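You operate a simulated robot arm through the tools that you are given. There is no shell and no other tool.

Carry out the task below with a simulated two-armed robot. There is one attempt and no reset: what you move stays moved.

Task
Clamp the line guide at Large and run the three large cakes to the gate.
Fine: press Stop and turn the line switch off. Where these are worked on the way, their far stop is far enough and under half their travel is too little: line switch.

It is judged by the outcome, as a careful person would: the job done as asked, and still so three seconds after it is handed in. It fails if anything else is knocked over, pushed out of place, dropped, spilled or broken.

Robot
Two 7-joint arms with fingered hands on one trunk that stands fixed in place. Base frame: the origin is at the foot of the trunk, x ahead of it, y to its left, z up. Units: cm, degrees, N and s.
The left shoulder is at [6, 16.6, 95.1], the right one opposite. With the tool pointing down near the work surface each hand reaches from about 34 to 86 cm from the base axis, measured 20 degrees to its own side. Payload 5 kg a hand.
The TCP of each hand is the grasp point between the finger pads, 3.2 cm short of the fingertips. In the tool frame z runs along the fingers and y along their closing line. Largest opening 16 cm; the body of the gripper starts 8.9 cm behind the TCP. The gripper is a hand of 3 fingers: y runs from the thumb to the fingers, the wrist lies at [0, 0, -26.7] in the tool frame.
Orientation is told as [roll, pitch, yaw] about the base's x, y, z axes, in that order, counted from this pose: with the fingers straight down and closing along the base's y, the tool's x points along the base's -x, its y along +y and its z along -z.

Tools
- The arms move only by the tool drive_tool. It takes "left_commands", "right_commands" or both (then of equal length, played together; a hand with none holds still); each is a list of rows, each an object of numbers (a shift or turn left out is 0): "x", "y", "z": the shift along the base's x, y, z in units of 25 mm (1.0 is 25 mm); "rx", "ry", "rz": the turn, a rotation vector about the base's x, y, z in units of 5 degrees (1.0 is 5 degrees). In form: [{"x": .., "y": .., "z": .., "rx": .., "ry": .., "rz": ..}, ...]. A call has 1 to 20 rows; each row shifts and turns the commanded pose from where the row before left it. A call with a number of a shift or a turn outside -1 to 1 is refused whole. A row lasts 0.2 s, in which the tool goes at most 5 cm and 8.6 degrees; a call with a longer step from one row to the next is refused whole. Where a pose cannot be reached the arm comes as near as it can. A force on the tool above 40 N (or 10 N above the force at the start of the call, whichever is more), or a blocked arm, ends the call early, and 0.2 s more pass. In this call time passes only in rows, and 0.2 s behind the last. It gives the time, the measured TCP pose, the force on the tool (base axes), the opening and the grip force at its end, in the units of the frame above (readings bear some noise), with the torque about the TCP (base axes, N m) and any sound that the robot's microphone picked up, and new pictures: "pictures" is both (left out), scene, wrist or none (wrist: the cameras of the hands that moved).
- Cameras (640 x 400 px; columns grow to the right, rows downward): "scene" is now at [5.69, 2, 161.32]; the picture's right is [0.24, -0.97, 0.00], its down [-0.52, -0.13, -0.85] and it looks along [0.82, 0.20, -0.53] (base axes); focal length 324 px, centre (320, 200). "left" rides on the left gripper at [-6.5, -0.4, -11.6] in its tool frame; the picture's right is [0.06, -1.00, 0.00], its down [0.87, 0.05, -0.49] and it looks along [0.49, 0.03, 0.87] (tool axes); focal length 261 px, centre (320, 200). "right" rides on the right gripper at [6.5, -0.4, -11.6] in its tool frame; the picture's right is [0.06, 1.00, 0.00], its down [-0.87, 0.05, -0.49] and it looks along [-0.49, 0.03, 0.87] (tool axes); focal length 261 px, centre (320, 200). There is no depth. A picture from a camera that has moved, and an enlarged one, comes with that camera's place and axes in the base frame and with its lens.
- lift_body(by): slides the trunk up (or, below 0, down) by that many cm; the arms and the scene camera ride with it, the base frame stays. It gives what a move gives, with no picture.
- move_fingers(finger1, finger2, thumb_bend, hand): sets how far each is bent, from 0 (flat) to 1 (curled in); at 0.3 the hand is open as for a grip, at 0.7 the pads meet at the TCP. One left out holds its place. A second passes; each finger stops where it meets its share of the squeeze, and holds until it gets a number again. It is the only way to open and close the hand. It gives what a move gives, with no picture; readings hold the bend of each and the force on the fingers (four entries, about 0 where the hand has none), thumb and palm.
- pan_tilt(pan, tilt): turns the head with the scene camera to pan (to the left, within 86 degrees either way) and tilt (down, from -29 to 69), counted from straight ahead of the robot. It gives what a move gives, and a new picture of the scene camera.
- inspect(camera, box): a new picture of the part [left, top, right, bottom] of that camera's present view, enlarged. The clock stands still meanwhile.
- job_done(): hands the job in; it is judged then, once.

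Nothing tells you positions but the pictures and the camera data. Unless the task says otherwise, let go and move clear before handing in.

The tools are called after ">>>" by a JSON object that holds its "op" and its "data". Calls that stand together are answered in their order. drive_tool: Moves the arms, as the interface text tells. Its arguments: {"type":"object","properties":{"left_commands":{"type":"array"},"right_commands":{"type":"array"},"pictures":{"type":"string","enum":["both","scene","wrist","none"]}},"required":[]} The other tools are called the same way: lift_body (by) slides the trunk up or down; move_fingers (finger1, finger2, thumb_bend, hand) moves the fingers one by one; pan_tilt (pan, tilt) turns the head that bears the scene camera; inspect (camera, box) takes an enlarged picture of a part of a camera's view; job_done () hands the job in.

At the start:

```text
t: 0.0
left_tool_pos: [35.96, 39.31, 142.69]
left_orientation: [0.0, 0.0, 0.0]
left_ft_force: [-0.6, -0.6, 0.0]
left_moment: [0.02, -0.01, -0.01]
left_width: 15.99
left_finger_force: 0.1
left_shape: jaw
left_bend: [0.3, 0.3, 0.3]
left_finger forces: [0.0, 0.0, 0.0, 0.0, 0.0, 0.1]
right_tool_pos: [53.0, -4.97, 132.88]
right_orientation: [0.0, 0.0, -0.1]
right_ft_force: [0.1, -0.2, -0.2]
right_moment: [0.0, 0.02, 0.0]
right_width: 15.99
right_finger_force: 0.0
right_shape: jaw
right_bend: [0.3, 0.3, 0.3]
right_finger forces: [0.0, 0.0, 0.0, 0.0, 0.1, 0.0]
trunk travel left (down, up): [-50.0, 9.0]
head pan, tilt: [13.6, 32.1]
```

scene: 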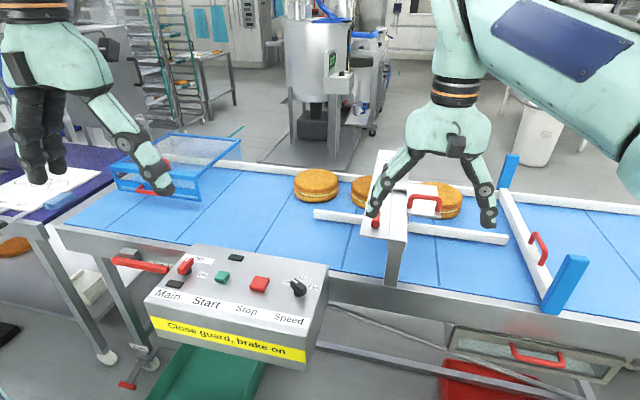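
right: 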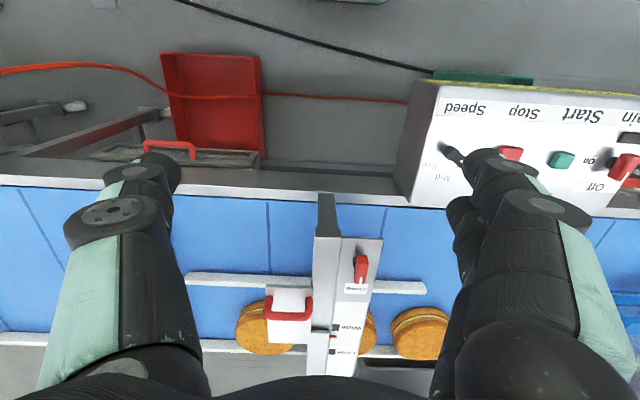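
left: 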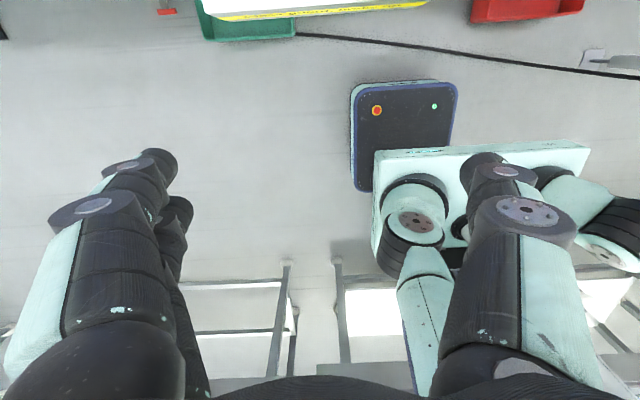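

I see a conveyor line with a control box (Main, Start, Stop, Speed), a guide across the belt with a slide and clamp, three cakes behind the guide, a gate at the right, and a guard at the left. I will take enlarged pictures before moving anything.

>>> {"op": "inspect", "data": {"camera": "scene", "box": [140, 230, 340, 370]}}

>>> {"op": "inspect", "data": {"camera": "scene", "box": [290, 140, 530, 290]}}

>>> {"op": "inspect", "data": {"camera": "right", "box": [180, 180, 460, 370]}}

>>> {"op": "inspect", "data": {"camera": "right", "box": [390, 60, 640, 230]}}

>>> {"op": "inspect", "data": {"camera": "scene", "box": [440, 140, 640, 400]}}

>>> {"op": "inspect", "data": {"camera": "scene", "box": [0, 120, 260, 400]}}

```text
2.86 times, centred on (240, 300) of scene
camera zoom: at [5.69, 2.0, 161.32], right [0.24, -0.97, 0.0], down [-0.52, -0.13, -0.85], along [0.82, 0.2, -0.53], focal length 925 px, centre (549, -86)
```

zoom: 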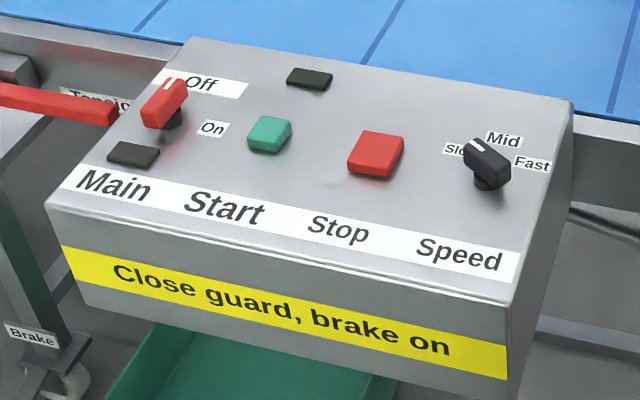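

```text
2.67 times, centred on (410, 215) of scene
camera zoom: at [5.69, 2.0, 161.32], right [0.24, -0.97, 0.0], down [-0.52, -0.13, -0.85], along [0.82, 0.2, -0.53], focal length 864 px, centre (80, 160)
```

zoom: 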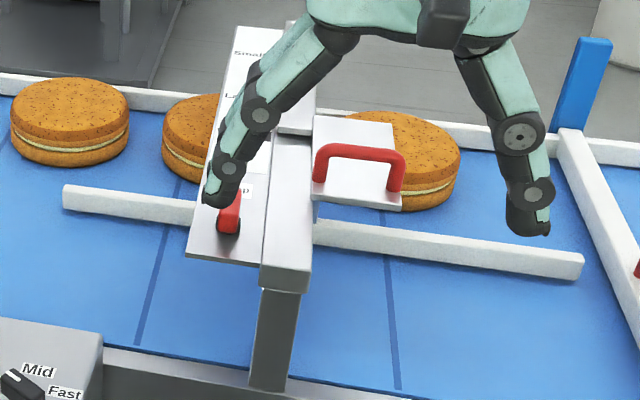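

```text
2.11 times, centred on (320, 275) of right
camera zoom: at [46.51, -5.19, 144.35], right [-0.06, 1.0, 0.0], down [0.87, 0.05, 0.49], along [0.49, 0.03, -0.87], focal length 549 px, centre (320, 42)
```

zoom: 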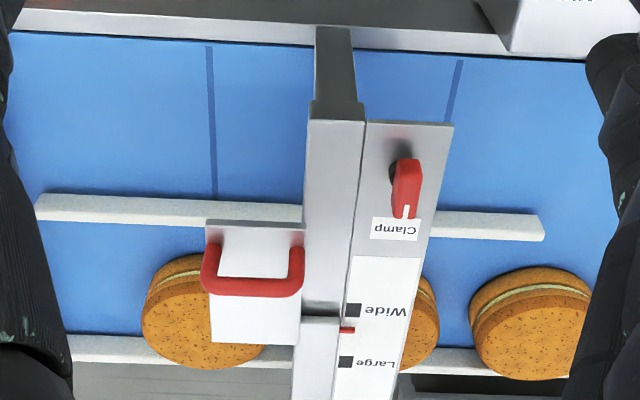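

```text
2.35 times, centred on (515, 145) of right
camera zoom: at [46.51, -5.19, 144.35], right [-0.06, 1.0, 0.0], down [0.87, 0.05, 0.49], along [0.49, 0.03, -0.87], focal length 613 px, centre (-139, 329)
```

zoom: 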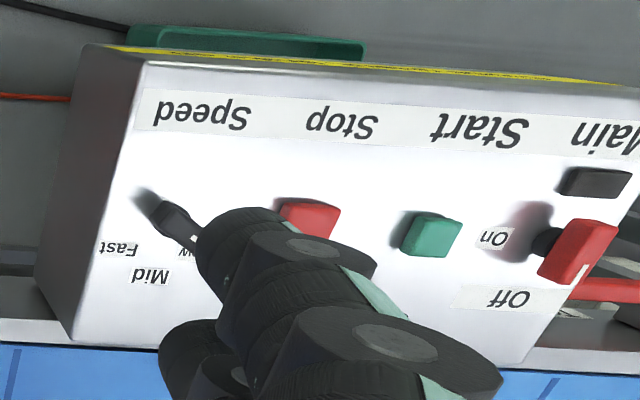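

```text
1.54 times, centred on (540, 270) of scene
camera zoom: at [5.69, 2.0, 161.32], right [0.24, -0.97, 0.0], down [-0.52, -0.13, -0.85], along [0.82, 0.2, -0.53], focal length 498 px, centre (-18, 92)
```

zoom: 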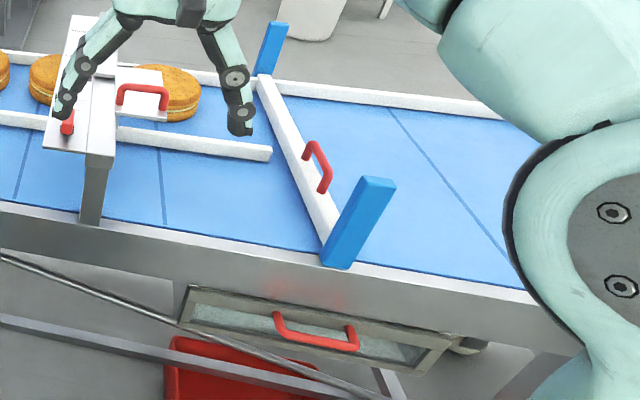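

```text
1.43 times, centred on (130, 260) of scene
camera zoom: at [5.69, 2.0, 161.32], right [0.24, -0.97, 0.0], down [-0.52, -0.13, -0.85], along [0.82, 0.2, -0.53], focal length 463 px, centre (591, 114)
```

zoom: 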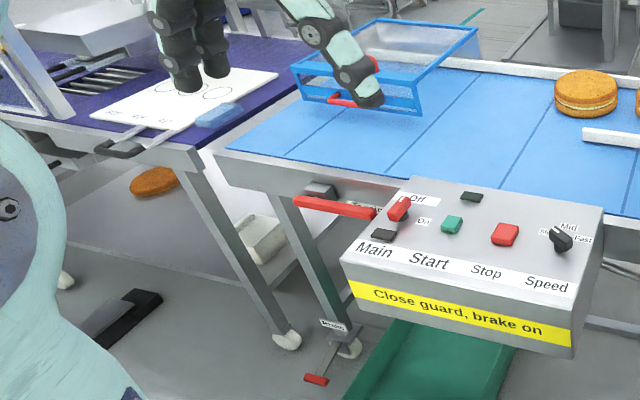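

The line switch (Main) points to Off, the guide's pointer is somewhere near Large/Wide, and a yellow note says "Close guard, brake on". I will pan the head to see the guard, the brake and the rest of the line.

>>> {"op": "pan_tilt", "data": {"pan": 40, "tilt": 40}}

>>> {"op": "inspect", "data": {"camera": "scene", "box": [160, 60, 480, 260]}}

>>> {"op": "inspect", "data": {"camera": "scene", "box": [280, 180, 600, 390]}}

>>> {"op": "pan_tilt", "data": {"pan": -20, "tilt": 45}}

>>> {"op": "pan_tilt", "data": {"pan": 10, "tilt": 60}}

```text
t: 0.9
left_tool_pos: [35.96, 39.34, 142.65]
left_orientation: [0.0, 0.0, 0.0]
left_ft_force: [0.4, 0.1, -0.4]
left_moment: [0.02, 0.01, -0.02]
left_width: 15.97
left_finger_force: 0.0
left_shape: jaw
left_bend: [0.3, 0.3, 0.3]
left_finger forces: [0.1, 0.0, 0.0, 0.1, 0.0, 0.0]
right_tool_pos: [53.06, -4.83, 132.72]
right_orientation: [0.0, 0.0, 0.1]
right_ft_force: [1.0, -0.3, -1.2]
right_moment: [0.04, 0.0, 0.01]
right_width: 15.95
right_finger_force: 0.0
right_shape: jaw
right_bend: [0.3, 0.3, 0.3]
right_finger forces: [0.1, 0.0, 0.0, 0.0, 0.0, 0.1]
trunk travel left (down, up): [-50.0, 9.0]
head pan, tilt: [40.0, 40.0]
camera scene: at [3.51, 5.35, 160.12], right [0.64, -0.77, 0.0], down [-0.49, -0.41, -0.77], along [0.59, 0.49, -0.64], focal length 324 px, centre (320, 200)
```

scene: 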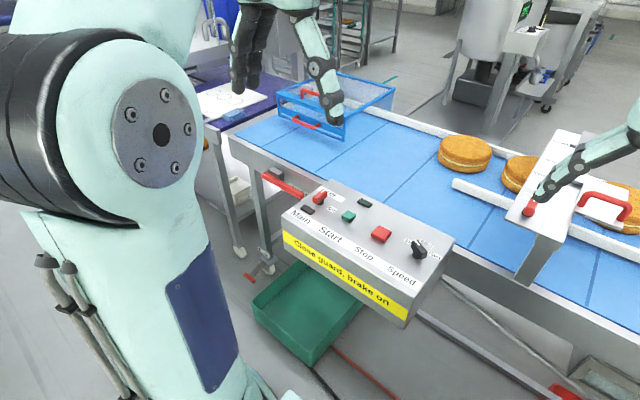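

```text
2.00 times, centred on (320, 160) of scene
camera zoom: at [3.51, 5.35, 160.12], right [0.64, -0.77, 0.0], down [-0.49, -0.41, -0.77], along [0.59, 0.49, -0.64], focal length 648 px, centre (320, 280)
```

zoom: 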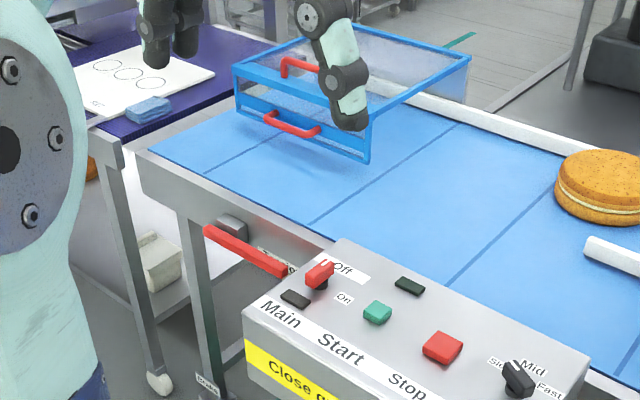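

```text
1.90 times, centred on (440, 285) of scene
camera zoom: at [3.51, 5.35, 160.12], right [0.64, -0.77, 0.0], down [-0.49, -0.41, -0.77], along [0.59, 0.49, -0.64], focal length 617 px, centre (91, 38)
```

zoom: 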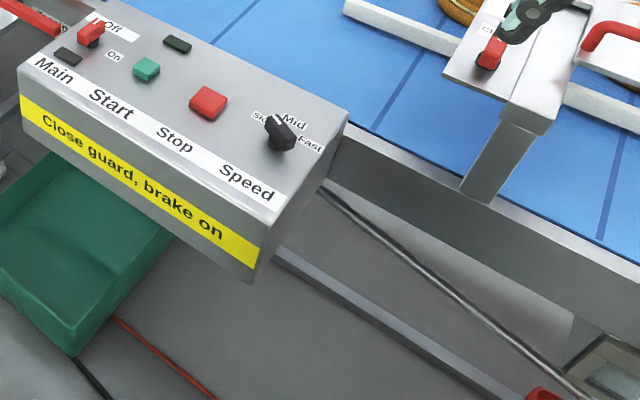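

```text
t: 2.2
left_tool_pos: [35.94, 39.32, 142.54]
left_orientation: [-0.1, 0.1, -0.1]
left_ft_force: [0.7, 0.5, 0.1]
left_moment: [-0.02, -0.01, 0.0]
left_width: 16.01
left_finger_force: 0.0
left_shape: jaw
left_bend: [0.3, 0.3, 0.3]
left_finger forces: [0.0, 0.0, 0.0, 0.0, 0.1, 0.0]
right_tool_pos: [52.94, -5.0, 132.75]
right_orientation: [0.0, 0.0, 0.0]
right_ft_force: [0.3, 0.2, -0.1]
right_moment: [0.0, -0.04, 0.0]
right_width: 16.0
right_finger_force: 0.0
right_shape: jaw
right_bend: [0.3, 0.3, 0.3]
right_finger forces: [0.0, 0.0, 0.1, 0.0, 0.1, 0.0]
trunk travel left (down, up): [-50.0, 9.0]
head pan, tilt: [-20.0, 45.0]
camera scene: at [4.64, -2.88, 159.39], right [-0.34, -0.94, 0.0], down [-0.66, 0.24, -0.71], along [0.66, -0.24, -0.71], focal length 324 px, centre (320, 200)
```

scene: 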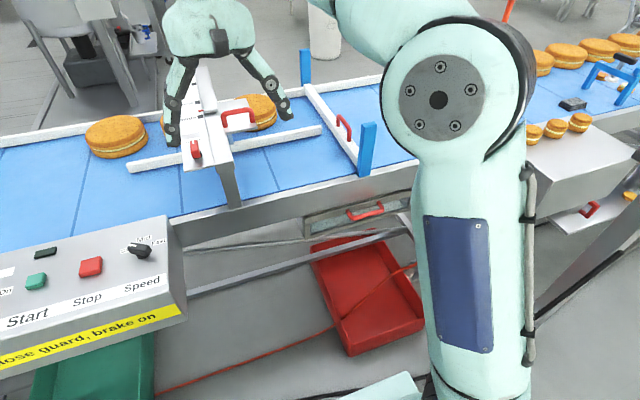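

```text
t: 3.2
left_tool_pos: [35.93, 39.25, 142.61]
left_orientation: [0.0, 0.0, 0.0]
left_ft_force: [0.4, 0.3, 0.2]
left_moment: [0.02, -0.03, 0.01]
left_width: 15.98
left_finger_force: 0.1
left_shape: jaw
left_bend: [0.3, 0.3, 0.3]
left_finger forces: [0.0, 0.1, 0.0, 0.0, 0.0, 0.0]
right_tool_pos: [52.96, -4.89, 132.79]
right_orientation: [-0.1, 0.0, -0.1]
right_ft_force: [-0.5, -0.2, 0.8]
right_moment: [0.01, 0.01, 0.02]
right_width: 16.01
right_finger_force: 0.0
right_shape: jaw
right_bend: [0.3, 0.3, 0.3]
right_finger forces: [0.0, 0.1, 0.0, 0.0, 0.1, 0.1]
trunk travel left (down, up): [-50.0, 9.0]
head pan, tilt: [10.0, 60.0]
camera scene: at [3.56, 1.04, 157.45], right [0.17, -0.98, 0.0], down [-0.85, -0.15, -0.5], along [0.49, 0.09, -0.87], focal length 324 px, centre (320, 200)
```

scene: 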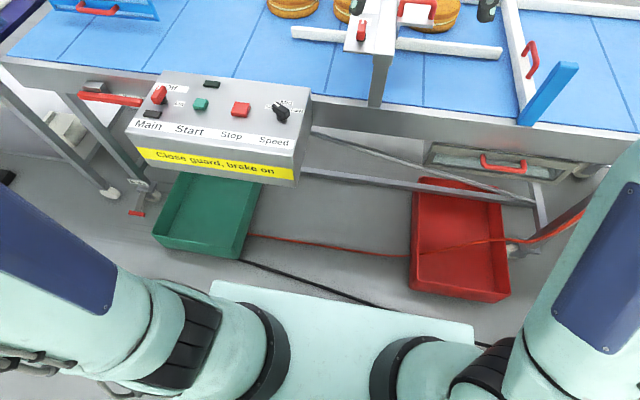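

The guard is the blue mesh frame at the left end with two red handles; the brake pedal sits at the foot of the table's left leg. I will look closer at both, from this view and a better one.

>>> {"op": "inspect", "data": {"camera": "scene", "box": [60, 70, 320, 232]}}

>>> {"op": "inspect", "data": {"camera": "scene", "box": [80, 130, 200, 230]}}

>>> {"op": "drive_tool", "data": {"left_commands": [{"x": -1, "y": 0.5}, {"x": -1, "y": 0.5}, {"x": -1, "y": 0.5}], "right_commands": [{"x": -1, "y": -1}, {"x": -1, "y": -1}, {"x": -1, "y": -1}], "pictures": "both"}}

>>> {"op": "pan_tilt", "data": {"pan": 35, "tilt": 28}}

>>> {"op": "inspect", "data": {"camera": "scene", "box": [140, 80, 460, 280]}}

```text
2.46 times, centred on (190, 151) of scene
camera zoom: at [3.56, 1.04, 157.45], right [0.17, -0.98, 0.0], down [-0.85, -0.15, -0.5], along [0.49, 0.09, -0.87], focal length 797 px, centre (640, 321)
```

zoom: 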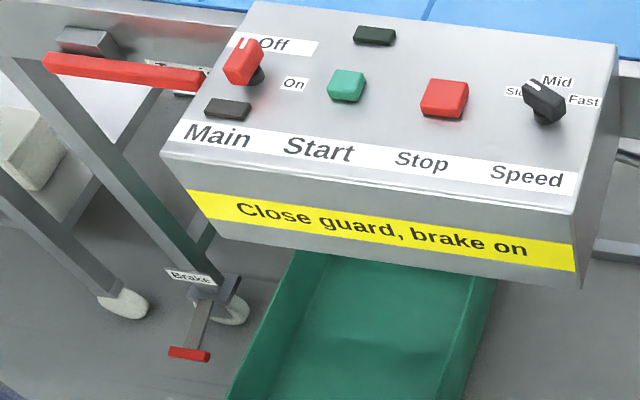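

```text
4.00 times, centred on (140, 180) of scene
camera zoom: at [3.56, 1.04, 157.45], right [0.17, -0.98, 0.0], down [-0.85, -0.15, -0.5], along [0.49, 0.09, -0.87], focal length 1295 px, centre (1040, 280)
```

zoom: 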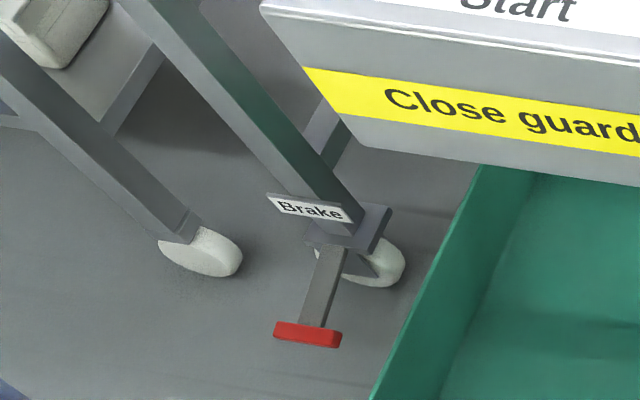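

```text
t: 4.0
left_tool_pos: [28.21, 42.9, 142.73]
left_orientation: [0.1, -0.1, 0.1]
left_ft_force: [-0.4, -1.0, -0.4]
left_moment: [0.05, -0.05, 0.0]
left_width: 16.0
left_finger_force: 0.1
left_shape: jaw
left_bend: [0.3, 0.3, 0.3]
left_finger forces: [0.0, 0.1, 0.1, 0.1, 0.1, 0.1]
right_tool_pos: [45.14, -12.62, 132.87]
right_orientation: [0.1, -0.1, 0.0]
right_ft_force: [-1.0, 0.0, 0.3]
right_moment: [0.03, -0.07, 0.0]
right_width: 15.99
right_finger_force: 0.1
right_shape: jaw
right_bend: [0.3, 0.3, 0.3]
right_finger forces: [0.1, 0.1, 0.0, 0.0, 0.0, 0.1]
trunk travel left (down, up): [-50.0, 9.0]
head pan, tilt: [10.0, 60.0]
camera scene: at [3.33, 0.91, 157.45], right [0.17, -0.98, 0.0], down [-0.85, -0.15, -0.5], along [0.49, 0.09, -0.87], focal length 324 px, centre (320, 200)
camera right: at [38.59, -12.82, 144.37], right [-0.06, 1.0, 0.0], down [0.87, 0.05, 0.49], along [0.49, 0.03, -0.87], focal length 261 px, centre (320, 200)
camera left: at [34.53, 42.33, 154.22], right [-0.06, -1.0, 0.0], down [-0.87, 0.05, 0.49], along [-0.49, 0.03, -0.87], focal length 261 px, centre (320, 200)
```

scene: 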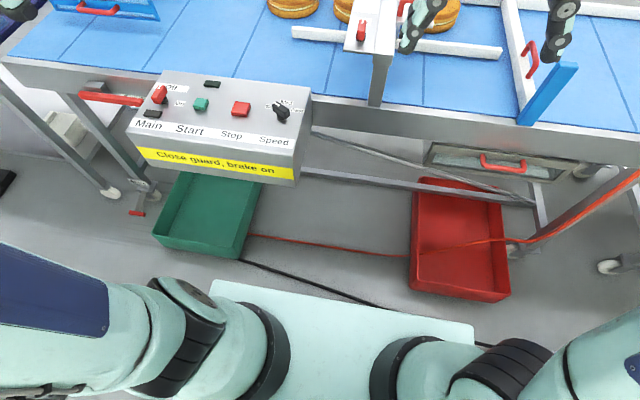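
right: 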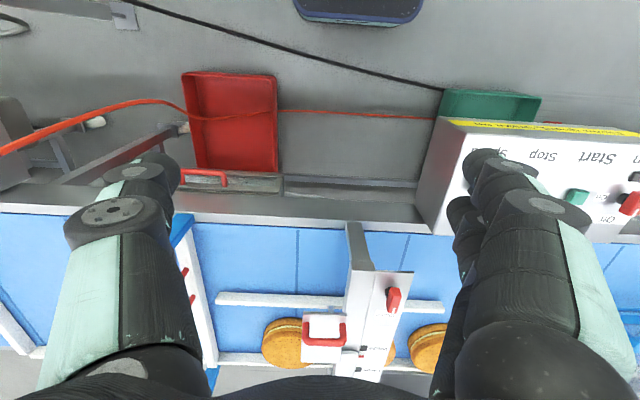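
left: 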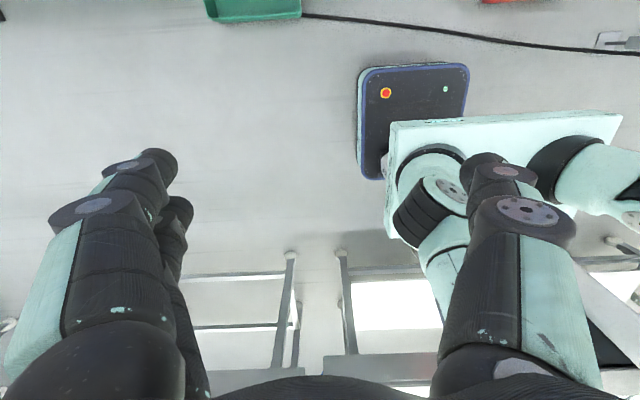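

```text
t: 4.9
left_tool_pos: [28.47, 42.91, 142.56]
left_orientation: [-0.1, 0.0, 0.0]
left_ft_force: [0.3, 0.7, -0.7]
left_moment: [0.01, -0.01, -0.01]
left_width: 15.98
left_finger_force: 0.1
left_shape: jaw
left_bend: [0.3, 0.3, 0.3]
left_finger forces: [0.1, 0.1, 0.0, 0.0, 0.1, 0.1]
right_tool_pos: [45.36, -12.32, 132.79]
right_orientation: [-0.1, 0.0, 0.0]
right_ft_force: [0.2, 0.4, -0.3]
right_moment: [0.02, 0.0, 0.0]
right_width: 15.98
right_finger_force: 0.1
right_shape: jaw
right_bend: [0.3, 0.3, 0.3]
right_finger forces: [0.0, 0.1, 0.0, 0.0, 0.0, 0.0]
trunk travel left (down, up): [-50.0, 9.0]
head pan, tilt: [35.0, 28.0]
camera scene: at [4.49, 5.12, 161.96], right [0.57, -0.82, 0.0], down [-0.39, -0.27, -0.88], along [0.72, 0.51, -0.47], focal length 324 px, centre (320, 200)
```

scene: 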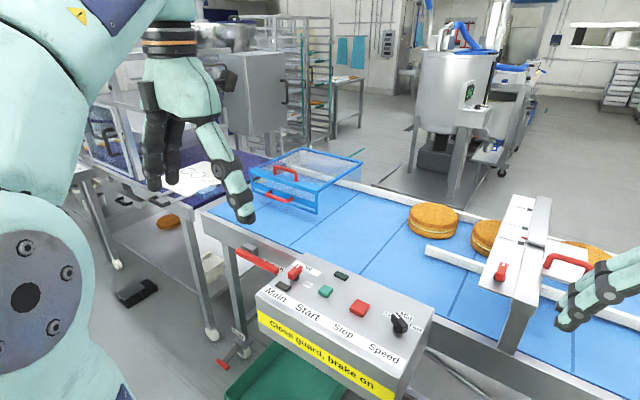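

```text
2.00 times, centred on (300, 180) of scene
camera zoom: at [4.49, 5.12, 161.96], right [0.57, -0.82, 0.0], down [-0.39, -0.27, -0.88], along [0.72, 0.51, -0.47], focal length 648 px, centre (360, 240)
```

zoom: 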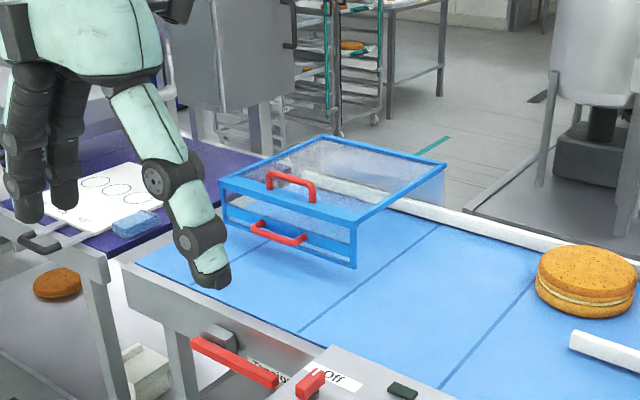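

The guard looks like a clear box with blue frame standing on the left end of the belt, and I want a clear view of it and the scale. I will move both arms out of the lines of sight.

>>> {"op": "drive_tool", "data": {"left_commands": [{"x": -0.6, "y": 1}, {"x": -0.6, "y": 1}, {"x": -0.6, "y": 1}, {"x": -0.6, "y": 1}, {"x": 0, "y": 1}, {"x": 0, "y": 1}], "right_commands": [{"x": -1, "y": -1}, {"x": -1, "y": -1}, {"x": -1, "y": -1}, {"x": 0, "y": -1}, {"x": 0, "y": -1}, {"x": 0, "y": -1}], "pictures": "scene"}}

>>> {"op": "inspect", "data": {"camera": "scene", "box": [180, 120, 400, 258]}}

>>> {"op": "inspect", "data": {"camera": "scene", "box": [400, 180, 640, 330]}}

>>> {"op": "inspect", "data": {"camera": "scene", "box": [190, 320, 310, 395]}}

>>> {"op": "inspect", "data": {"camera": "scene", "box": [220, 235, 440, 373]}}

```text
t: 6.3
left_tool_pos: [22.49, 58.07, 142.65]
left_orientation: [0.0, 0.0, 0.0]
left_ft_force: [0.9, -0.4, 0.0]
left_moment: [-0.03, 0.03, -0.04]
left_width: 15.98
left_finger_force: 0.0
left_shape: jaw
left_bend: [0.3, 0.3, 0.3]
left_finger forces: [0.1, 0.0, 0.0, 0.0, 0.0, 0.0]
right_tool_pos: [37.91, -27.43, 132.79]
right_orientation: [0.2, -0.1, 0.1]
right_ft_force: [0.4, 0.4, -0.6]
right_moment: [-0.02, 0.02, -0.02]
right_width: 15.99
right_finger_force: 0.0
right_shape: jaw
right_bend: [0.3, 0.3, 0.3]
right_finger forces: [0.0, 0.0, 0.0, 0.0, 0.0, 0.0]
trunk travel left (down, up): [-50.0, 9.0]
head pan, tilt: [35.0, 28.0]
camera scene: at [4.48, 5.17, 161.97], right [0.57, -0.82, 0.0], down [-0.38, -0.27, -0.88], along [0.72, 0.51, -0.47], focal length 324 px, centre (320, 200)
```

scene: 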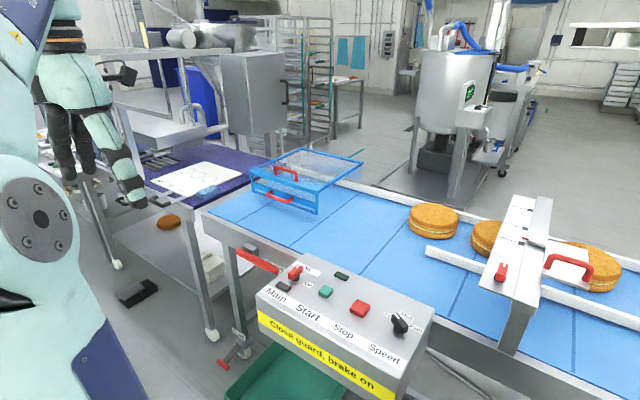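

```text
2.90 times, centred on (290, 189) of scene
camera zoom: at [4.48, 5.17, 161.97], right [0.57, -0.82, 0.0], down [-0.38, -0.27, -0.88], along [0.72, 0.51, -0.47], focal length 939 px, centre (407, 232)
```

zoom: 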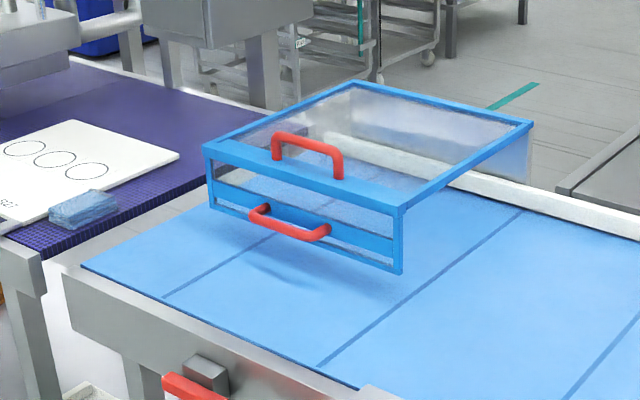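

```text
2.67 times, centred on (520, 255) of scene
camera zoom: at [4.48, 5.17, 161.97], right [0.57, -0.82, 0.0], down [-0.38, -0.27, -0.88], along [0.72, 0.51, -0.47], focal length 864 px, centre (-213, 53)
```

zoom: 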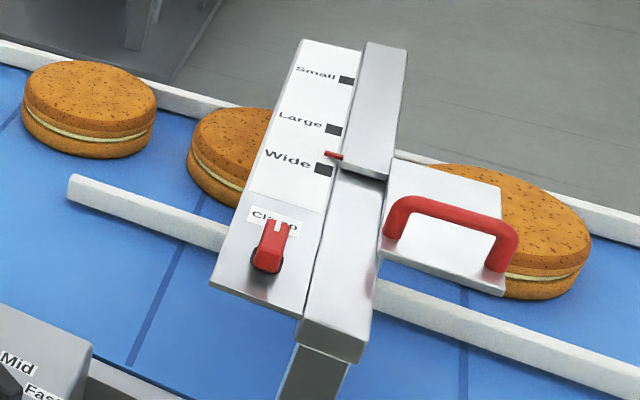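

```text
5.33 times, centred on (250, 358) of scene
camera zoom: at [4.48, 5.17, 161.97], right [0.57, -0.82, 0.0], down [-0.38, -0.27, -0.88], along [0.72, 0.51, -0.47], focal length 1727 px, centre (693, -640)
```

zoom: 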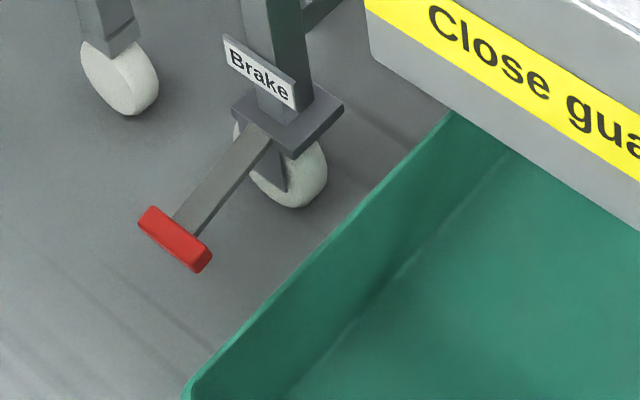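

```text
2.90 times, centred on (330, 304) of scene
camera zoom: at [4.48, 5.17, 161.97], right [0.57, -0.82, 0.0], down [-0.38, -0.27, -0.88], along [0.72, 0.51, -0.47], focal length 939 px, centre (291, -101)
```

zoom: 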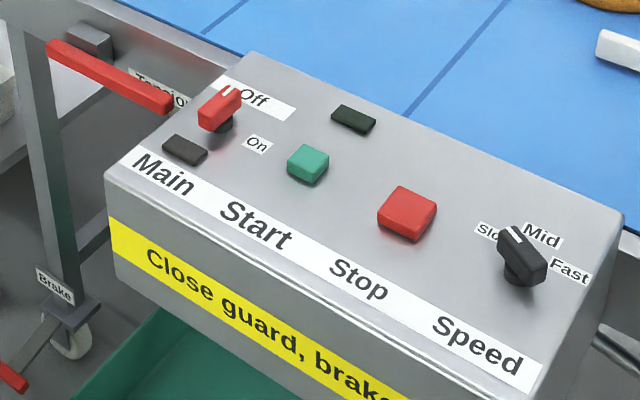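

I now see the scale reads Wide, Large, Small from near to far, with the red pointer between Wide and Large, and the guard is a hood at the belt's left end. For distances I need a baseline, so I will lower the trunk 20 cm (hands stay well above everything) and compare pictures.

>>> {"op": "lift_body", "data": {"by": -20}}

>>> {"op": "inspect", "data": {"camera": "scene", "box": [160, 80, 400, 230]}}

>>> {"op": "inspect", "data": {"camera": "scene", "box": [400, 120, 640, 270]}}

>>> {"op": "inspect", "data": {"camera": "scene", "box": [200, 160, 440, 310]}}

>>> {"op": "inspect", "data": {"camera": "scene", "box": [170, 250, 330, 350]}}

```text
t: 8.5
left_tool_pos: [22.43, 57.96, 122.69]
left_orientation: [0.0, 0.1, 0.0]
left_ft_force: [0.2, 0.5, -0.4]
left_moment: [-0.04, 0.02, 0.03]
left_width: 15.97
left_finger_force: 0.1
left_shape: jaw
left_bend: [0.3, 0.3, 0.3]
left_finger forces: [0.1, 0.1, 0.0, 0.1, 0.1, 0.1]
right_tool_pos: [37.72, -27.41, 112.81]
right_orientation: [0.0, 0.1, 0.0]
right_ft_force: [-0.1, -0.6, 0.3]
right_moment: [-0.01, 0.0, -0.03]
right_width: 16.01
right_finger_force: 0.0
right_shape: jaw
right_bend: [0.3, 0.3, 0.3]
right_finger forces: [0.1, 0.1, 0.0, 0.0, 0.1, 0.1]
trunk travel left (down, up): [-30.0, 29.0]
head pan, tilt: [35.0, 28.0]
```

```text
2.67 times, centred on (280, 155) of scene
camera zoom: at [4.45, 5.11, 141.98], right [0.57, -0.82, 0.0], down [-0.38, -0.27, -0.88], along [0.72, 0.51, -0.47], focal length 864 px, centre (427, 320)
```

zoom: 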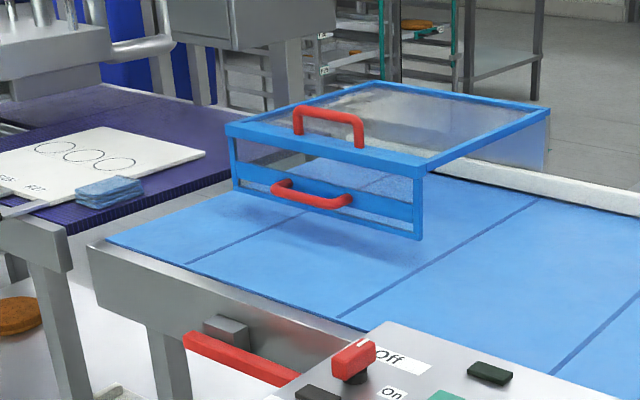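

```text
2.67 times, centred on (520, 195) of scene
camera zoom: at [4.45, 5.11, 141.98], right [0.57, -0.82, 0.0], down [-0.38, -0.27, -0.88], along [0.72, 0.51, -0.47], focal length 864 px, centre (-213, 213)
```

zoom: 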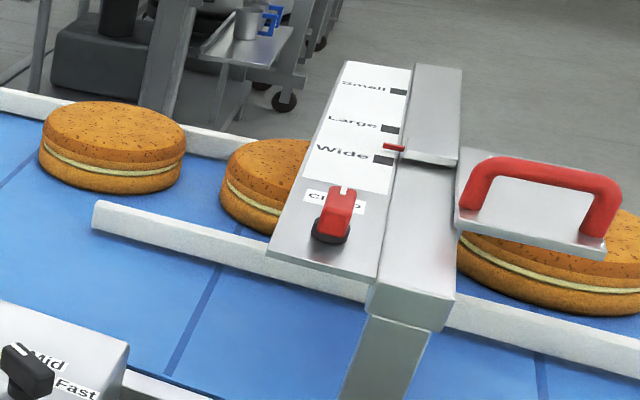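

```text
2.67 times, centred on (320, 235) of scene
camera zoom: at [4.45, 5.11, 141.98], right [0.57, -0.82, 0.0], down [-0.38, -0.27, -0.88], along [0.72, 0.51, -0.47], focal length 864 px, centre (320, 107)
```

zoom: 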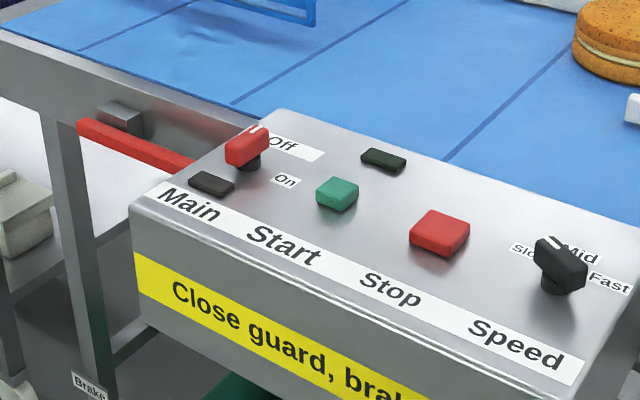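

```text
4.00 times, centred on (250, 300) of scene
camera zoom: at [4.45, 5.11, 141.98], right [0.57, -0.82, 0.0], down [-0.38, -0.27, -0.88], along [0.72, 0.51, -0.47], focal length 1295 px, centre (600, -200)
```

zoom: 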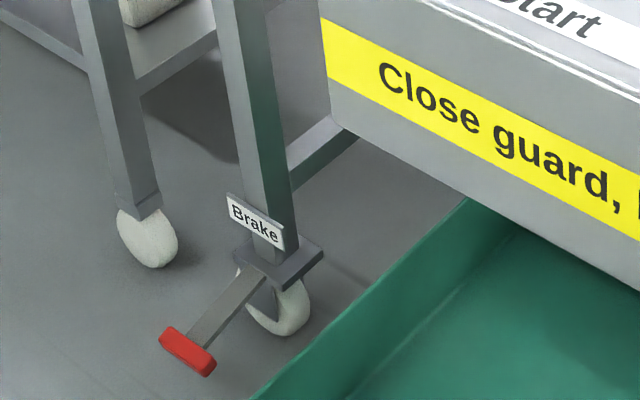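

From the baseline I take the belt surface to be at z≈89.5, the control box top at z≈95 with Main at about [63, 55], Start [62, 43], Stop [62.5, 32.5], the clamp lever at about [81, 4, 108], the guide handle at about [90, -9, 112] and the pointer about 7 cm short of Large. The guard and brake pedal lie over 105 cm from the shoulder, so out of reach; they look to be set already. I will raise the trunk fully and close the right hand for a push.

>>> {"op": "lift_body", "data": {"by": 29}}

>>> {"op": "move_fingers", "data": {"hand": "right", "finger1": 0.68, "finger2": 0.68, "thumb_bend": 0.68}}

>>> {"op": "pan_tilt", "data": {"pan": 5, "tilt": 35}}

>>> {"op": "inspect", "data": {"camera": "scene", "box": [240, 120, 480, 270]}}

>>> {"op": "inspect", "data": {"camera": "scene", "box": [340, 100, 640, 290]}}

```text
t: 11.4
left_tool_pos: [22.48, 57.9, 151.72]
left_orientation: [0.0, 0.0, 0.0]
left_ft_force: [0.9, -0.2, 0.4]
left_moment: [0.01, 0.03, -0.01]
left_width: 15.97
left_finger_force: 0.1
left_shape: jaw
left_bend: [0.3, 0.3, 0.3]
left_finger forces: [0.0, 0.0, 0.0, 0.1, 0.1, 0.1]
right_tool_pos: [37.88, -27.55, 141.91]
right_orientation: [0.1, 0.0, 0.0]
right_ft_force: [0.5, 0.2, 0.0]
right_moment: [-0.01, 0.0, 0.0]
right_width: 15.97
right_finger_force: 0.1
right_shape: jaw
right_bend: [0.3, 0.3, 0.3]
right_finger forces: [0.0, 0.0, 0.0, 0.0, 0.1, 0.0]
trunk travel left (down, up): [-59.0, 0.0]
head pan, tilt: [35.0, 28.0]
```

```text
t: 12.4
left_tool_pos: [22.37, 57.98, 151.63]
left_orientation: [-0.1, 0.0, 0.0]
left_ft_force: [0.1, -0.2, -0.6]
left_moment: [0.05, -0.03, -0.03]
left_width: 15.99
left_finger_force: 0.1
left_shape: jaw
left_bend: [0.3, 0.3, 0.3]
left_finger forces: [0.1, 0.0, 0.0, 0.0, 0.0, 0.0]
right_tool_pos: [37.82, -27.55, 141.79]
right_orientation: [0.0, -0.1, 0.0]
right_ft_force: [0.8, 0.2, 0.1]
right_moment: [0.0, -0.03, 0.0]
right_width: 1.91
right_finger_force: 0.1
right_shape: fingers
right_bend: [0.68, 0.68, 0.68]
right_finger forces: [0.0, 0.0, 0.1, 0.0, 0.0, 0.0]
trunk travel left (down, up): [-59.0, 0.0]
head pan, tilt: [35.0, 28.0]
```

```text
t: 13.4
left_tool_pos: [22.51, 57.96, 151.63]
left_orientation: [0.0, 0.1, 0.1]
left_ft_force: [0.3, -0.9, 0.0]
left_moment: [0.0, 0.05, -0.02]
left_width: 15.98
left_finger_force: 0.2
left_shape: jaw
left_bend: [0.3, 0.3, 0.3]
left_finger forces: [0.0, 0.0, 0.0, 0.0, 0.0, 0.0]
right_tool_pos: [37.75, -27.47, 141.81]
right_orientation: [-0.1, 0.0, 0.0]
right_ft_force: [-1.1, -0.5, -0.7]
right_moment: [0.0, -0.01, 0.02]
right_width: 1.92
right_finger_force: 0.1
right_shape: fingers
right_bend: [0.68, 0.68, 0.68]
right_finger forces: [0.1, 0.1, 0.0, 0.0, 0.0, 0.0]
trunk travel left (down, up): [-59.0, 0.0]
head pan, tilt: [5.0, 35.0]
camera scene: at [5.76, 0.66, 169.88], right [0.09, -1.0, 0.0], down [-0.57, -0.05, -0.82], along [0.82, 0.07, -0.57], focal length 324 px, centre (320, 200)
```

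scene: 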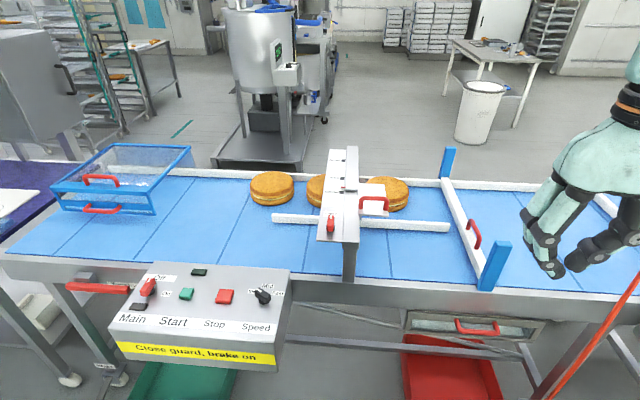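

```text
2.67 times, centred on (360, 195) of scene
camera zoom: at [5.76, 0.66, 169.88], right [0.09, -1.0, 0.0], down [-0.57, -0.05, -0.82], along [0.82, 0.07, -0.57], focal length 864 px, centre (213, 213)
```

zoom: 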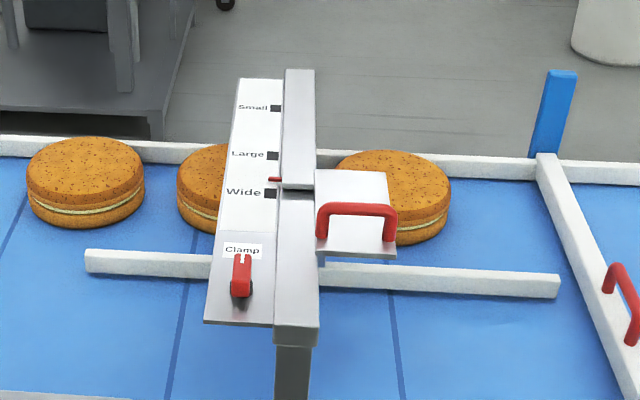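

```text
2.11 times, centred on (490, 195) of scene
camera zoom: at [5.76, 0.66, 169.88], right [0.09, -1.0, 0.0], down [-0.57, -0.05, -0.82], along [0.82, 0.07, -0.57], focal length 682 px, centre (-38, 210)
```

zoom: 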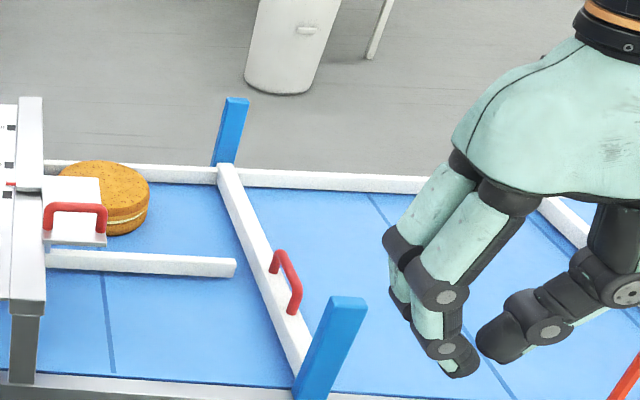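

The view shows the gate bar closed across the belt, the three cakes behind the rail, and the lever at "Clamp". I will bring the right hand, closed, with its fingers turned to the front (yaw -90), towards the near side of the guide's red handle at about [90, -9, 112].

>>> {"op": "drive_tool", "data": {"right_commands": [{"x": 0.4, "y": 0.3, "rz": -1}, {"x": 0.4, "y": 0.3, "rz": -1}, {"x": 0.4, "y": 0.3, "rz": -1}, {"x": 0.4, "y": 0.3, "rz": -1}, {"x": 0.4, "y": 0.3, "rz": -1}, {"x": 0.4, "y": 0.3, "rz": -1}, {"x": 0.4, "y": 0.3, "rz": -1}, {"x": 0.4, "y": 0.3, "rz": -1}, {"x": 0.4, "y": 0.3, "rz": -1}, {"x": 0.4, "y": 0.3, "rz": -1}, {"x": 0.4, "y": 0.3, "rz": -1}, {"x": 0.4, "y": 0.3, "rz": -1}, {"x": 0.4, "y": 0.3, "rz": -1}, {"x": 0.4, "y": 0.3, "rz": -1}, {"x": 0.4, "y": 0.3, "rz": -1}, {"x": 0.4, "y": 0.3, "rz": -1}, {"x": 0.4, "y": 0.3, "rz": -1}, {"x": 0.4, "y": 0.3, "rz": -1}], "pictures": "scene"}}

```text
t: 17.2
left_tool_pos: [22.45, 58.15, 151.66]
left_orientation: [-0.1, 0.0, 0.0]
left_ft_force: [-0.2, -0.3, -0.1]
left_moment: [0.02, 0.02, 0.04]
left_width: 15.99
left_finger_force: 0.2
left_shape: jaw
left_bend: [0.3, 0.3, 0.3]
left_finger forces: [0.1, 0.1, 0.0, 0.1, 0.0, 0.0]
right_tool_pos: [55.81, -13.68, 141.71]
right_orientation: [0.0, 0.1, -90.2]
right_ft_force: [0.5, 0.7, -0.5]
right_moment: [0.02, 0.03, 0.0]
right_width: 1.9
right_finger_force: 0.0
right_shape: fingers
right_bend: [0.68, 0.68, 0.68]
right_finger forces: [0.0, 0.0, 0.0, 0.0, 0.0, 0.0]
trunk travel left (down, up): [-59.0, 0.0]
head pan, tilt: [5.0, 35.0]
camera scene: at [5.81, 0.71, 169.87], right [0.09, -1.0, 0.0], down [-0.57, -0.05, -0.82], along [0.82, 0.07, -0.57], focal length 324 px, centre (320, 200)
```

scene: 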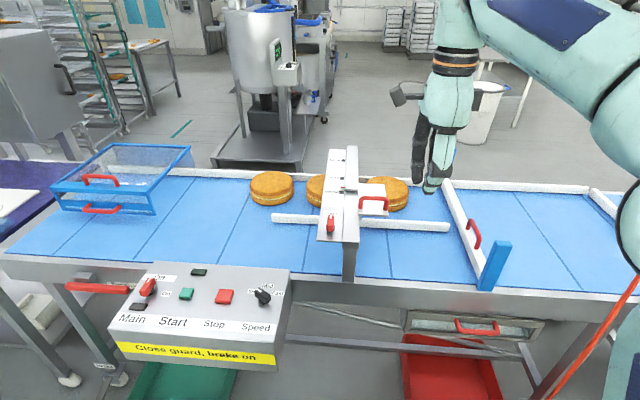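

Yaw is reached. Next I pitch the hand forward 45° and come to about [76, -9, 128], still clear behind the handle.

>>> {"op": "drive_tool", "data": {"right_commands": [{"x": 0.8, "y": 0.2, "z": -0.5, "ry": -0.9}, {"x": 0.8, "y": 0.2, "z": -0.5, "ry": -0.9}, {"x": 0.8, "y": 0.2, "z": -0.5, "ry": -0.9}, {"x": 0.8, "y": 0.2, "z": -0.5, "ry": -0.9}, {"x": 0.8, "y": 0.2, "z": -0.5, "ry": -0.9}, {"x": 0.8, "y": 0.2, "z": -0.5, "ry": -0.9}, {"x": 0.8, "y": 0.2, "z": -0.5, "ry": -0.9}, {"x": 0.8, "y": 0.2, "z": -0.5, "ry": -0.9}, {"x": 0.8, "y": 0.2, "z": -0.5, "ry": -0.9}, {"x": 0.8, "y": 0.2, "z": -0.5, "ry": -0.9}], "pictures": "both"}}

>>> {"op": "inspect", "data": {"camera": "scene", "box": [260, 100, 500, 250]}}

```text
t: 19.4
left_tool_pos: [22.61, 58.09, 151.71]
left_orientation: [0.0, 0.0, 0.0]
left_ft_force: [-0.1, -0.2, -0.2]
left_moment: [-0.03, -0.01, 0.01]
left_width: 15.99
left_finger_force: 0.0
left_shape: jaw
left_bend: [0.3, 0.3, 0.3]
left_finger forces: [0.0, 0.0, 0.0, 0.0, 0.0, 0.0]
right_tool_pos: [75.77, -8.94, 129.27]
right_orientation: [45.2, -0.1, -90.0]
right_ft_force: [0.2, 0.4, -0.1]
right_moment: [0.02, 0.0, -0.01]
right_width: 1.9
right_finger_force: 0.1
right_shape: fingers
right_bend: [0.68, 0.68, 0.68]
right_finger forces: [0.0, 0.0, 0.1, 0.1, 0.0, 0.1]
trunk travel left (down, up): [-59.0, 0.0]
head pan, tilt: [5.0, 35.0]
camera scene: at [5.82, 0.71, 169.87], right [0.09, -1.0, 0.0], down [-0.57, -0.05, -0.82], along [0.82, 0.07, -0.57], focal length 324 px, centre (320, 200)
camera right: at [67.44, -2.3, 137.15], right [0.7, 0.06, 0.71], down [-0.31, -0.87, 0.38], along [0.64, -0.49, -0.59], focal length 261 px, centre (320, 200)
```

scene: 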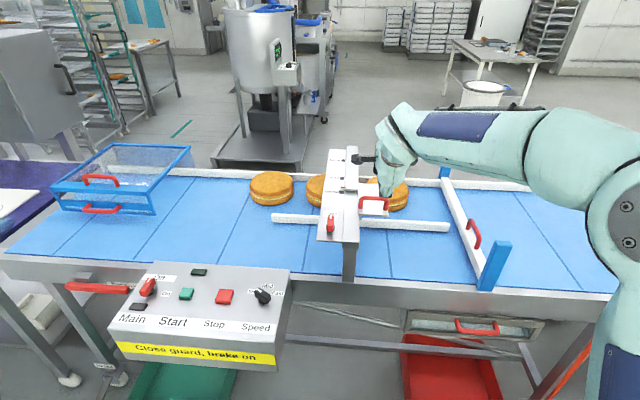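
right: 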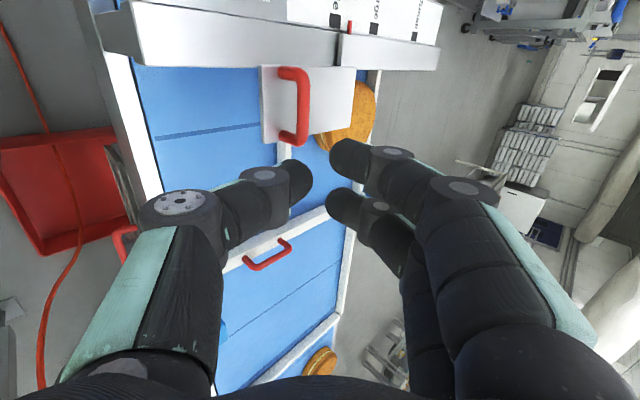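

```text
2.67 times, centred on (380, 175) of scene
camera zoom: at [5.82, 0.71, 169.87], right [0.09, -1.0, 0.0], down [-0.57, -0.05, -0.82], along [0.82, 0.07, -0.57], focal length 864 px, centre (160, 267)
```

zoom: 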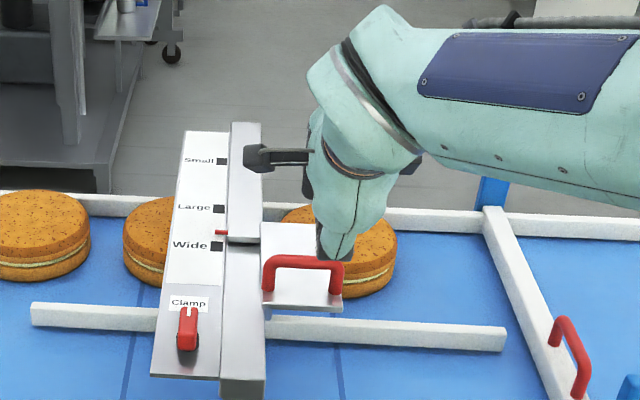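

The hand is pitched forward and above the near side of the handle. I will lower it to the handle's height at x≈79, still about 7 cm short of contact.

>>> {"op": "drive_tool", "data": {"right_commands": [{"x": 0.16, "z": -0.84}, {"x": 0.16, "z": -0.84}, {"x": 0.16, "z": -0.84}, {"x": 0.16, "z": -0.84}, {"x": 0.16, "z": -0.84}, {"x": 0.16, "z": -0.84}, {"x": 0.16, "z": -0.84}, {"x": 0.16, "z": -0.84}], "pictures": "both"}}

>>> {"op": "inspect", "data": {"camera": "scene", "box": [260, 100, 500, 250]}}

```text
t: 21.2
left_tool_pos: [22.6, 58.02, 151.72]
left_orientation: [0.0, 0.0, 0.1]
left_ft_force: [-0.5, -0.2, 0.4]
left_moment: [-0.03, 0.0, 0.0]
left_width: 16.0
left_finger_force: 0.1
left_shape: jaw
left_bend: [0.3, 0.3, 0.3]
left_finger forces: [0.0, 0.0, 0.0, 0.0, 0.0, 0.0]
right_tool_pos: [79.02, -9.09, 112.4]
right_orientation: [45.1, 0.0, -90.0]
right_ft_force: [0.3, 0.0, 0.3]
right_moment: [-0.03, 0.03, -0.01]
right_width: 1.93
right_finger_force: 0.0
right_shape: fingers
right_bend: [0.68, 0.68, 0.68]
right_finger forces: [0.0, 0.0, 0.0, 0.0, 0.0, 0.0]
trunk travel left (down, up): [-59.0, 0.0]
head pan, tilt: [5.0, 35.0]
camera scene: at [5.81, 0.72, 169.87], right [0.09, -1.0, 0.0], down [-0.57, -0.05, -0.82], along [0.82, 0.07, -0.57], focal length 324 px, centre (320, 200)
camera right: at [70.57, -2.42, 120.39], right [0.71, 0.06, 0.71], down [-0.31, -0.87, 0.39], along [0.64, -0.49, -0.59], focal length 261 px, centre (320, 200)
```

scene: 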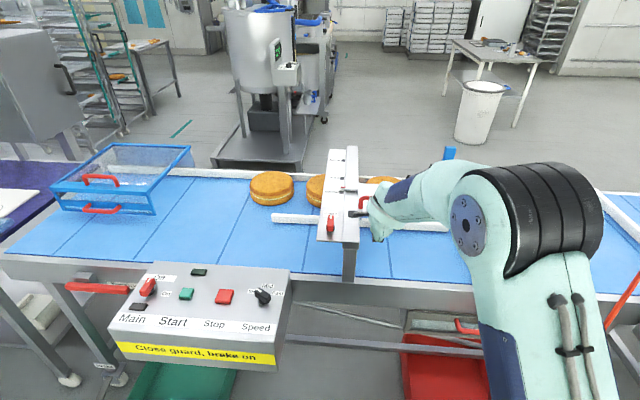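
right: 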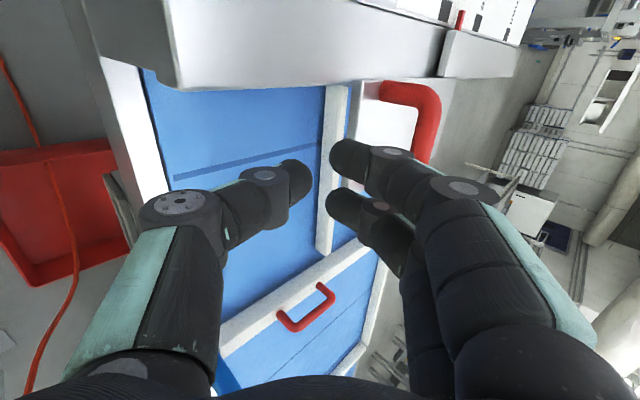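

```text
2.67 times, centred on (380, 175) of scene
camera zoom: at [5.81, 0.72, 169.87], right [0.09, -1.0, 0.0], down [-0.57, -0.05, -0.82], along [0.82, 0.07, -0.57], focal length 864 px, centre (160, 267)
```

zoom: 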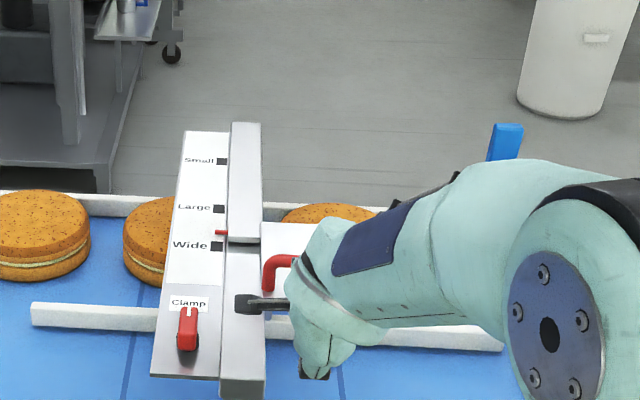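

The closed fingers are at handle height, just behind it, and the wrist camera shows the bar ahead of the finger backs. I will advance slowly to contact and read the force.

>>> {"op": "drive_tool", "data": {"right_commands": [{"x": 0.4}, {"x": 0.4}, {"x": 0.4}, {"x": 0.4}, {"x": 0.2}, {"x": 0.2}], "pictures": "wrist"}}

>>> {"op": "inspect", "data": {"camera": "scene", "box": [260, 100, 500, 250]}}

```text
t: 22.6
left_tool_pos: [22.5, 57.91, 151.68]
left_orientation: [0.0, -0.1, 0.0]
left_ft_force: [0.7, -0.1, -0.3]
left_moment: [-0.01, 0.01, 0.03]
left_width: 15.98
left_finger_force: 0.1
left_shape: jaw
left_bend: [0.3, 0.3, 0.3]
left_finger forces: [0.1, 0.0, 0.0, 0.0, 0.0, 0.1]
right_tool_pos: [84.03, -8.97, 112.68]
right_orientation: [45.0, 0.0, -90.0]
right_ft_force: [-0.5, -1.0, 0.3]
right_moment: [0.05, -0.02, 0.0]
right_width: 1.9
right_finger_force: 0.1
right_shape: fingers
right_bend: [0.68, 0.68, 0.68]
right_finger forces: [0.1, 0.0, 0.0, 0.0, 0.0, 0.1]
trunk travel left (down, up): [-59.0, 0.0]
head pan, tilt: [5.0, 35.0]
camera right: at [75.59, -2.37, 120.44], right [0.71, 0.06, 0.71], down [-0.31, -0.87, 0.39], along [0.64, -0.49, -0.59], focal length 261 px, centre (320, 200)
```

right: 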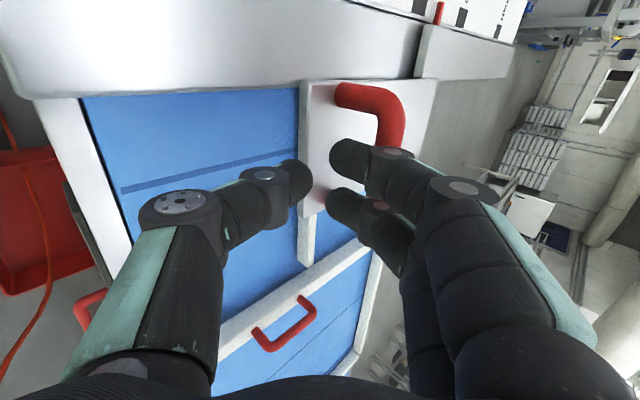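

```text
2.67 times, centred on (380, 175) of scene
camera zoom: at [5.79, 0.65, 169.87], right [0.09, -1.0, 0.0], down [-0.57, -0.05, -0.82], along [0.82, 0.07, -0.57], focal length 864 px, centre (160, 267)
```

zoom: 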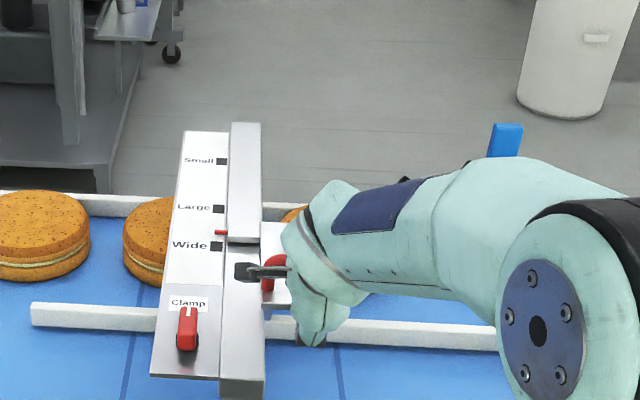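

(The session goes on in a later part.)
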